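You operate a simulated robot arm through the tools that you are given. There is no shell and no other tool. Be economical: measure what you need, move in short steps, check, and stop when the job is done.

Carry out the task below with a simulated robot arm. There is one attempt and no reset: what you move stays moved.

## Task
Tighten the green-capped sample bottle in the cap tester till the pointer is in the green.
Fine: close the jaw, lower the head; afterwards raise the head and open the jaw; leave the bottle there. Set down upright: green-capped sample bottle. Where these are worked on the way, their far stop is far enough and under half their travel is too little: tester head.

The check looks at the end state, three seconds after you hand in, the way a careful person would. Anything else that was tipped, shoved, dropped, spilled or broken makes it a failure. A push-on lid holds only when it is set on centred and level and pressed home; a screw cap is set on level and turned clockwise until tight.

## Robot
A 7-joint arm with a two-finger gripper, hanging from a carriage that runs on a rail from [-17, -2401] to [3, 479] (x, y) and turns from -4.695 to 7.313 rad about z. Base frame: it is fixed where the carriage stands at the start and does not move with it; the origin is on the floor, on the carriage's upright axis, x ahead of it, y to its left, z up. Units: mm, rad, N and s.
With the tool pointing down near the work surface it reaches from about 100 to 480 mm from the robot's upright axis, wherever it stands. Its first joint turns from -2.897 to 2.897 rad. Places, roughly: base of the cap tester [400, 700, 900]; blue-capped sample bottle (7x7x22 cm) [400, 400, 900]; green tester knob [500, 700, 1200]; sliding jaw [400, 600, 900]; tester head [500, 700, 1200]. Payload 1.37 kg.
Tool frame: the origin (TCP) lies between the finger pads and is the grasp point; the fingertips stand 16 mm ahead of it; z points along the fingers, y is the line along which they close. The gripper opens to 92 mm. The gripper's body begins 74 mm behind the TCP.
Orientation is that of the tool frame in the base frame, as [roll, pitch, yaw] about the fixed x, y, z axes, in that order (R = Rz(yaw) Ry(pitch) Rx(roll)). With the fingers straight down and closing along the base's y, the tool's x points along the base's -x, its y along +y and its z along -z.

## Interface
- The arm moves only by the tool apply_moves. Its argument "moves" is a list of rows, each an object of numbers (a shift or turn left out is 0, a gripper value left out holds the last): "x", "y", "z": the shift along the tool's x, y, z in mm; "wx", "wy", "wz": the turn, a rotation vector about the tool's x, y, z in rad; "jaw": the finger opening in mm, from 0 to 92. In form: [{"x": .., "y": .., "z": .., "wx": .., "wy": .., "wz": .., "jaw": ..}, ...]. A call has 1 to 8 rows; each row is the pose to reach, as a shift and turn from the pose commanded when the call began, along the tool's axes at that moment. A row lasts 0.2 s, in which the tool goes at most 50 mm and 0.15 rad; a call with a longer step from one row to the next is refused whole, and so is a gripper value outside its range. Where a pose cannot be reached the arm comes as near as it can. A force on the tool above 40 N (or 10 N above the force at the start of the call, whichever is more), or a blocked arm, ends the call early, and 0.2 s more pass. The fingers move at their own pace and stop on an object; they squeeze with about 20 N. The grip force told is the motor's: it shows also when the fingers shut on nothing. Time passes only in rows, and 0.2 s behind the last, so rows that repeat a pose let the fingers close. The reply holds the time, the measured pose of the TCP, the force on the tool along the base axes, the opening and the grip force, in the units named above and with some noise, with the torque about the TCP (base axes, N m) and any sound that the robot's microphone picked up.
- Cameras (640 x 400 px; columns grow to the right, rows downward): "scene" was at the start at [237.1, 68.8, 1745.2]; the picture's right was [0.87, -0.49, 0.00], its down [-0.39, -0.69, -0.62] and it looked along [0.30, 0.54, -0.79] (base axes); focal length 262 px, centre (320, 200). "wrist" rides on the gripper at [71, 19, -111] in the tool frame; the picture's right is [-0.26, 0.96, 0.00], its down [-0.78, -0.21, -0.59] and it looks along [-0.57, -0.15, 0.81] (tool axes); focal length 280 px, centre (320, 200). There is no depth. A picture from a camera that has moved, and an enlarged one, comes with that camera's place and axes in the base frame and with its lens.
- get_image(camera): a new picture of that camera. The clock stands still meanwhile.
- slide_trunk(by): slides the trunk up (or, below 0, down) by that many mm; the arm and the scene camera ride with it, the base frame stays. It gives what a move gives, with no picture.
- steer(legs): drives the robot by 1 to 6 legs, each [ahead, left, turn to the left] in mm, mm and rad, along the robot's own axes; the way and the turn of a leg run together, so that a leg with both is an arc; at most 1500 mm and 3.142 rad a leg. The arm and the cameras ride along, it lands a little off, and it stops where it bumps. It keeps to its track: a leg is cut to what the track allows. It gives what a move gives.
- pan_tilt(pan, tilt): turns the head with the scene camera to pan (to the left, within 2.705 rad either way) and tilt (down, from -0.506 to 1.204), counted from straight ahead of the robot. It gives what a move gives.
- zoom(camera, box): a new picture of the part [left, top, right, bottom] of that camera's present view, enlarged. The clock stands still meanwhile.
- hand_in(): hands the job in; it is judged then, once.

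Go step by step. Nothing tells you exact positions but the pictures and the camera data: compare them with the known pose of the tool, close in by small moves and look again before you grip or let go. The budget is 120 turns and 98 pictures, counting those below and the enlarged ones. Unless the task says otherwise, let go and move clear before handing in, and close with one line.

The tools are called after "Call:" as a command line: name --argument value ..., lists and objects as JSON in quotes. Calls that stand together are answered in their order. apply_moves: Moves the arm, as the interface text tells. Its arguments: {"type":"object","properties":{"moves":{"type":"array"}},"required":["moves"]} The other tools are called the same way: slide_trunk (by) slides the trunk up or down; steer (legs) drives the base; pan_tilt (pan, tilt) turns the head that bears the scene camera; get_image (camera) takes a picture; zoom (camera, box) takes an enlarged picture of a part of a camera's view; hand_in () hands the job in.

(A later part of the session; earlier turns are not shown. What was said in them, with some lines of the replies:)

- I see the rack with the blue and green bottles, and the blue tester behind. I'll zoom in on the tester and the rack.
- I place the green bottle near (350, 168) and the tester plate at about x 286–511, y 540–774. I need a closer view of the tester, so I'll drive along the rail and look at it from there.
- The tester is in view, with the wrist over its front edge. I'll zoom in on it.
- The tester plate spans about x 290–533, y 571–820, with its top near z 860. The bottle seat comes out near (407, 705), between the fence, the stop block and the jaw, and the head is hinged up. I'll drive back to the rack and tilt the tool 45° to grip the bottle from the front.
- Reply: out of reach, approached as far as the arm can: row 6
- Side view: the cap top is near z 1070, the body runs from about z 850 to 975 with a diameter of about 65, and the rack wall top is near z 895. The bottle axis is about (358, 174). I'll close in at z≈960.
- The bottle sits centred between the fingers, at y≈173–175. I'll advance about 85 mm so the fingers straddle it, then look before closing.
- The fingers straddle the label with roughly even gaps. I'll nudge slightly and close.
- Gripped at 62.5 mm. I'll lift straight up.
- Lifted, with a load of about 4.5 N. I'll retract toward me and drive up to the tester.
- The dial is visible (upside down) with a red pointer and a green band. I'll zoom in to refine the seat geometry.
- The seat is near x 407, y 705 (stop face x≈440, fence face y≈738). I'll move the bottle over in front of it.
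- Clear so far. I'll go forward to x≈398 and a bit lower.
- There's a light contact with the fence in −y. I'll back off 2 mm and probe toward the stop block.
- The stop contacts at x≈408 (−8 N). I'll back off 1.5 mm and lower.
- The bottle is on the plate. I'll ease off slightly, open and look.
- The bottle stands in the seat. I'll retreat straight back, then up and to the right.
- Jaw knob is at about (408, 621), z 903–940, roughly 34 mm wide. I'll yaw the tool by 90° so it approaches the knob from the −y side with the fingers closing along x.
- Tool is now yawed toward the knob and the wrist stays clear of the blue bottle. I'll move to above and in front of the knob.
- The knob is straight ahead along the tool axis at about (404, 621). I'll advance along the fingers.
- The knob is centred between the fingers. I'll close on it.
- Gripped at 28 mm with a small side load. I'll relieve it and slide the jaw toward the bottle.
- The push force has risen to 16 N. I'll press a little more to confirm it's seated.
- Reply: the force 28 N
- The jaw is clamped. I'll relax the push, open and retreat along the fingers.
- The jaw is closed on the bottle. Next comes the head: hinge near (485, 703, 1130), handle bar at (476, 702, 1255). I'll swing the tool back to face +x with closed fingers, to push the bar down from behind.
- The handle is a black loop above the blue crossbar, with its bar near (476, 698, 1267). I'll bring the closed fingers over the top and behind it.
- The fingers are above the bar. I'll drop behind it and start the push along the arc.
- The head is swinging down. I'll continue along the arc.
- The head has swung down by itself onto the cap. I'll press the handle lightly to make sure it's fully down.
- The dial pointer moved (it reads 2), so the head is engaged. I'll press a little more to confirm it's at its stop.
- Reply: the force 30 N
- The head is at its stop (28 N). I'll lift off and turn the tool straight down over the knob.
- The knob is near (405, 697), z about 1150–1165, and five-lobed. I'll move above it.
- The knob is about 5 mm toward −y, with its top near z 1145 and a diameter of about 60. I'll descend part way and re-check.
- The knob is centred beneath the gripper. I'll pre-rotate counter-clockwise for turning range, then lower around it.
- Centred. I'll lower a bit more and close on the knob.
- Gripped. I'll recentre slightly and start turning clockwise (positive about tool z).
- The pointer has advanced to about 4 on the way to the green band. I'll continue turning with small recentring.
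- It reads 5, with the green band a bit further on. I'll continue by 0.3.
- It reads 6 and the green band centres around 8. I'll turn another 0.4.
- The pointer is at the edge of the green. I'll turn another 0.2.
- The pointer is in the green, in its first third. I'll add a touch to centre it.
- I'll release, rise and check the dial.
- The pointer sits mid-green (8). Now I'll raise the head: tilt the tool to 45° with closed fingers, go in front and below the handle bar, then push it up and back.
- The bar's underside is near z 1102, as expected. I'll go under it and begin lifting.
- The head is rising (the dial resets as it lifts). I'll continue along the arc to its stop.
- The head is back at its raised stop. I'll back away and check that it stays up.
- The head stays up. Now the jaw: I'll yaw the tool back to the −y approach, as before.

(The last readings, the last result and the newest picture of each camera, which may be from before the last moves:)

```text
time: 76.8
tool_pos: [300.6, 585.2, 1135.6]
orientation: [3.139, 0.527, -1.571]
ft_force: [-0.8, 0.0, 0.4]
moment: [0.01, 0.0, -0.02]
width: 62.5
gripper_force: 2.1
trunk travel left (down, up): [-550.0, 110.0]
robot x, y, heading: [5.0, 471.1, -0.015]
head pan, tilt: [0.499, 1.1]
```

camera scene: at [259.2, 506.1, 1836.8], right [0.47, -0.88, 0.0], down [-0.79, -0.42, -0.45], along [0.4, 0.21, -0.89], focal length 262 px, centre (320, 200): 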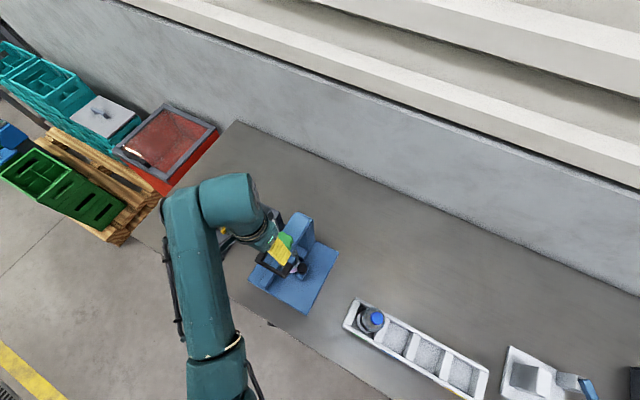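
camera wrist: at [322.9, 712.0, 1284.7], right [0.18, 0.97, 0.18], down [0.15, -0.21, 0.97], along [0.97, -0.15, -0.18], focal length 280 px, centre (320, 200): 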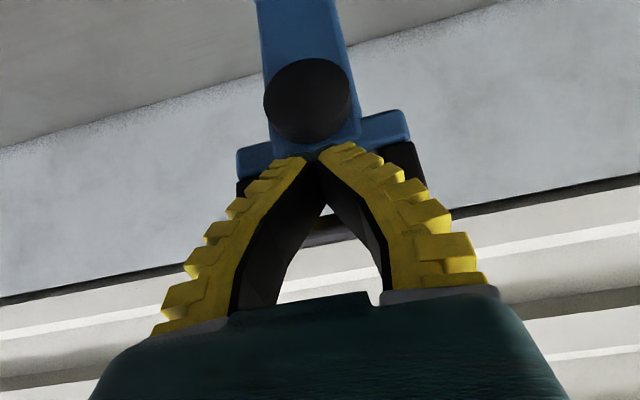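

Call:
apply_moves --moves '[{"x": 12, "y": -34, "z": 10}, {"x": 24, "y": -68, "z": 30}, {"x": 36, "y": -103, "z": 62}, {"x": 47, "y": -103, "z": 100}, {"x": 47, "y": -103, "z": 100}]'

Call:
get_image --camera "wrist"

Call:
zoom --camera "scene" --box '[220, 170, 400, 330]'

```text
time: 78.0
tool_pos: [401.8, 594.9, 1027.3]
orientation: [3.139, 0.527, -1.569]
ft_force: [0.4, -0.1, 0.3]
moment: [-0.03, 0.02, 0.01]
width: 62.5
gripper_force: 1.7
trunk travel left (down, up): [-550.0, 110.0]
robot x, y, heading: [3.0, 477.1, -0.01]
head pan, tilt: [0.499, 1.1]
```

```text
23 pictures are left
camera wrist: at [382.4, 475.7, 1085.1], right [-0.97, 0.22, 0.13], down [0.21, 0.38, 0.9], along [0.15, 0.9, -0.41], focal length 280 px, centre (320, 200)
```

wrist: 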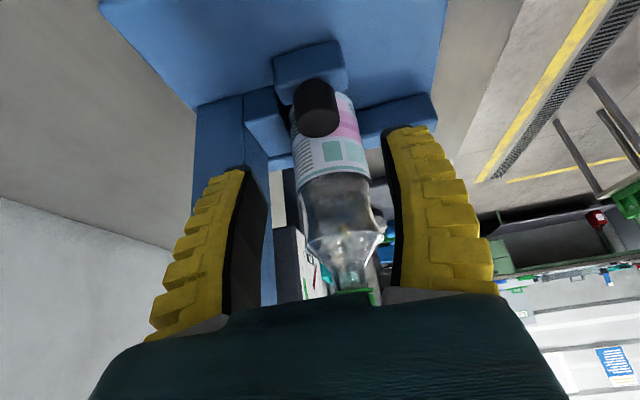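

```text
2.50 times, centred on (310, 250) of scene
camera zoom: at [259.2, 506.1, 1731.8], right [0.47, -0.88, 0.0], down [-0.79, -0.42, -0.45], along [0.4, 0.21, -0.89], focal length 654 px, centre (345, 75)
```

zoom: 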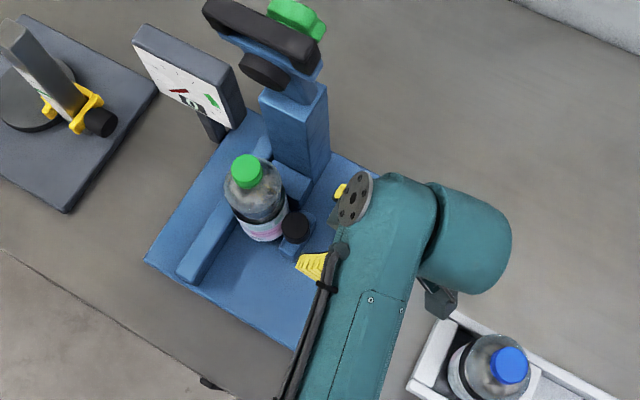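

Same view as at the earlier retreat. I'll advance along the fingers onto the knob, then close.

Call:
apply_moves --moves '[{"x": 1, "y": -2, "z": 30}, {"x": 2, "y": -2, "z": 60}, {"x": 3, "y": -2, "z": 85}, {"x": 3, "y": -2, "z": 100}, {"x": 3, "y": -2, "z": 107}, {"x": 3, "y": -2, "z": 107}]'

Call:
get_image --camera "wrist"

```text
time: 79.4
tool_pos: [404.5, 645.7, 930.6]
orientation: [3.14, 0.527, -1.571]
ft_force: [-0.2, 0.1, -0.8]
moment: [0.0, 0.02, 0.01]
width: 62.5
gripper_force: 1.6
trunk travel left (down, up): [-550.0, 110.0]
robot x, y, heading: [6.4, 475.5, -0.013]
head pan, tilt: [0.499, 1.1]
```

```text
21 pictures are left
camera wrist: at [384.9, 527.1, 990.3], right [-0.97, 0.22, 0.13], down [0.21, 0.38, 0.9], along [0.15, 0.9, -0.41], focal length 280 px, centre (320, 200)
```

wrist: 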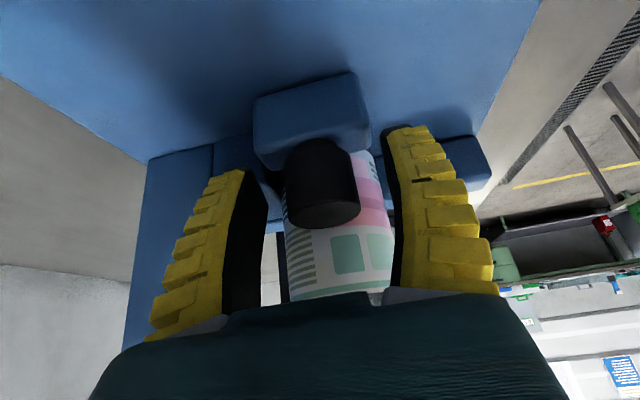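

Call:
apply_moves --moves '[{"jaw": 15}, {"jaw": 15}, {"jaw": 15}, {"x": 4.3, "z": -2.5}, {"x": 10.4, "z": -6}, {"x": 17.3, "z": -10}]'

```text
time: 80.8
tool_pos: [405.2, 627.8, 933.5]
orientation: [3.139, 0.53, -1.568]
ft_force: [-6.3, 1.3, 15.1]
moment: [0.35, 0.07, -0.07]
width: 25.2
gripper_force: 28.6
trunk travel left (down, up): [-550.0, 110.0]
robot x, y, heading: [3.9, 476.9, -0.012]
head pan, tilt: [0.499, 1.1]
```

Call:
apply_moves --moves '[{"x": 4.3, "z": -3.5}, {"x": 9, "z": -6}, {"x": 12, "z": -8}]'

Call:
get_image --camera "wrist"

```text
time: 81.6
tool_pos: [404.5, 615.7, 932.1]
orientation: [3.139, 0.528, -1.57]
ft_force: [-2.2, 10.9, 2.3]
moment: [-0.38, -0.03, -0.01]
width: 25.1
gripper_force: 27.8
trunk travel left (down, up): [-550.0, 110.0]
robot x, y, heading: [0.5, 474.3, -0.01]
head pan, tilt: [0.499, 1.1]
```

```text
20 pictures are left
camera wrist: at [385.0, 496.4, 990.8], right [-0.97, 0.22, 0.13], down [0.21, 0.38, 0.9], along [0.15, 0.9, -0.41], focal length 280 px, centre (320, 200)
```

wrist: 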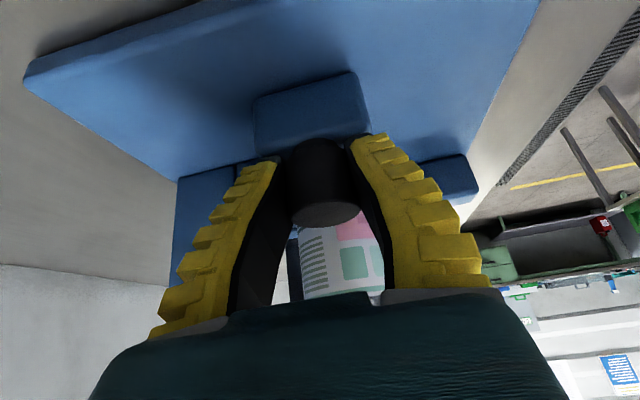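

The jaw has moved back about 30 mm with resistance now. I'll pull 2 mm more to confirm the stop, then let go and retreat.

Call:
apply_moves --moves '[{"x": 1.3, "z": -0.7}, {"x": 1.7, "z": -1}]'

Call:
apply_moves --moves '[{"x": -1.7, "z": 1}, {"x": -1.7, "z": 1, "jaw": 60}, {"x": -1.7, "z": 1, "jaw": 60}, {"x": -1, "z": -40}, {"x": -1, "z": -80}, {"x": -1, "z": -120}]'

Call:
get_image --camera "wrist"

Call:
zoom --camera "scene" --box '[220, 170, 400, 330]'

```text
time: 82.2
tool_pos: [404.0, 615.3, 931.7]
orientation: [3.14, 0.532, -1.568]
ft_force: [-0.4, 17.2, -0.3]
moment: [-0.11, -0.06, 0.01]
width: 25.4
gripper_force: 27.4
trunk travel left (down, up): [-550.0, 110.0]
robot x, y, heading: [3.1, 475.8, -0.011]
head pan, tilt: [0.499, 1.1]
```

```text
time: 83.6
tool_pos: [405.0, 550.5, 1037.4]
orientation: [3.137, 0.527, -1.57]
ft_force: [-0.5, 0.2, 0.4]
moment: [-0.01, -0.07, -0.01]
width: 62.5
gripper_force: 1.8
trunk travel left (down, up): [-550.0, 110.0]
robot x, y, heading: [3.3, 475.3, -0.013]
head pan, tilt: [0.499, 1.1]
```

```text
19 pictures are left
camera wrist: at [385.0, 430.8, 1095.6], right [-0.96, 0.22, 0.14], down [0.21, 0.38, 0.9], along [0.15, 0.9, -0.41], focal length 280 px, centre (320, 200)
```

wrist: 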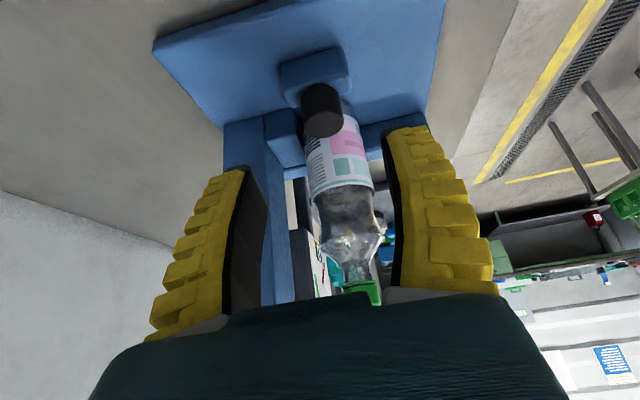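

```text
2.50 times, centred on (310, 250) of scene
camera zoom: at [259.1, 506.2, 1731.8], right [0.47, -0.88, 0.0], down [-0.79, -0.42, -0.45], along [0.4, 0.21, -0.89], focal length 654 px, centre (345, 75)
```

zoom: 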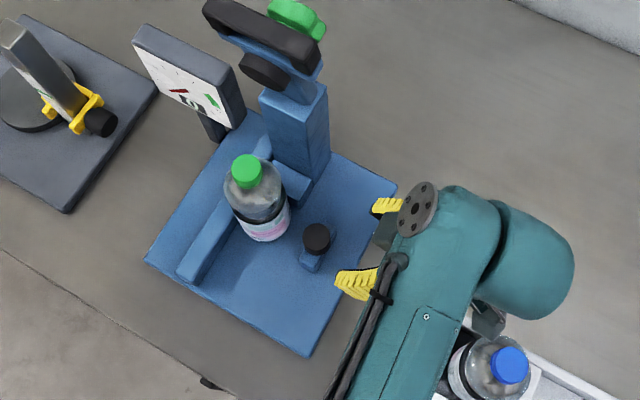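

The jaw is open, the head is up and the bottle is upright. I'll lift straight up and back, clear of the blue bottle.

Call:
apply_moves --moves '[{"x": -20, "z": -35}, {"x": -40, "z": -69}, {"x": -50, "z": -87, "y": 40}, {"x": -50, "z": -87, "y": 85}, {"x": -50, "z": -87, "y": 130}, {"x": -50, "z": -87, "y": 150}]'

Call:
get_image --camera "scene"

```text
time: 85.0
tool_pos: [256.4, 550.5, 1138.7]
orientation: [3.139, 0.525, -1.57]
ft_force: [1.0, -0.6, 0.1]
moment: [0.0, 0.03, -0.02]
width: 62.9
gripper_force: 2.1
trunk travel left (down, up): [-550.0, 110.0]
robot x, y, heading: [2.3, 474.3, -0.007]
head pan, tilt: [0.499, 1.1]
```

```text
17 pictures are left
camera scene: at [259.3, 506.1, 1731.9], right [0.47, -0.88, 0.0], down [-0.79, -0.42, -0.45], along [0.4, 0.21, -0.89], focal length 262 px, centre (320, 200)
```

scene: 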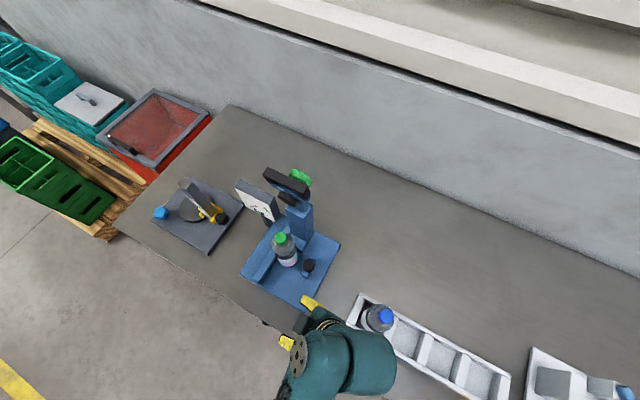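

The pictures show the green bottle upright in the tester, the jaw open, the head raised and the blue bottle untouched, so I'm handing in.

Call:
hand_in

```text
The job is handed in.
```

I tightened the green-capped bottle until the pointer sat mid-green, reading 8. I then raised the head, which reset the dial to 0, opened the jaw and left the bottle upright in the tester.
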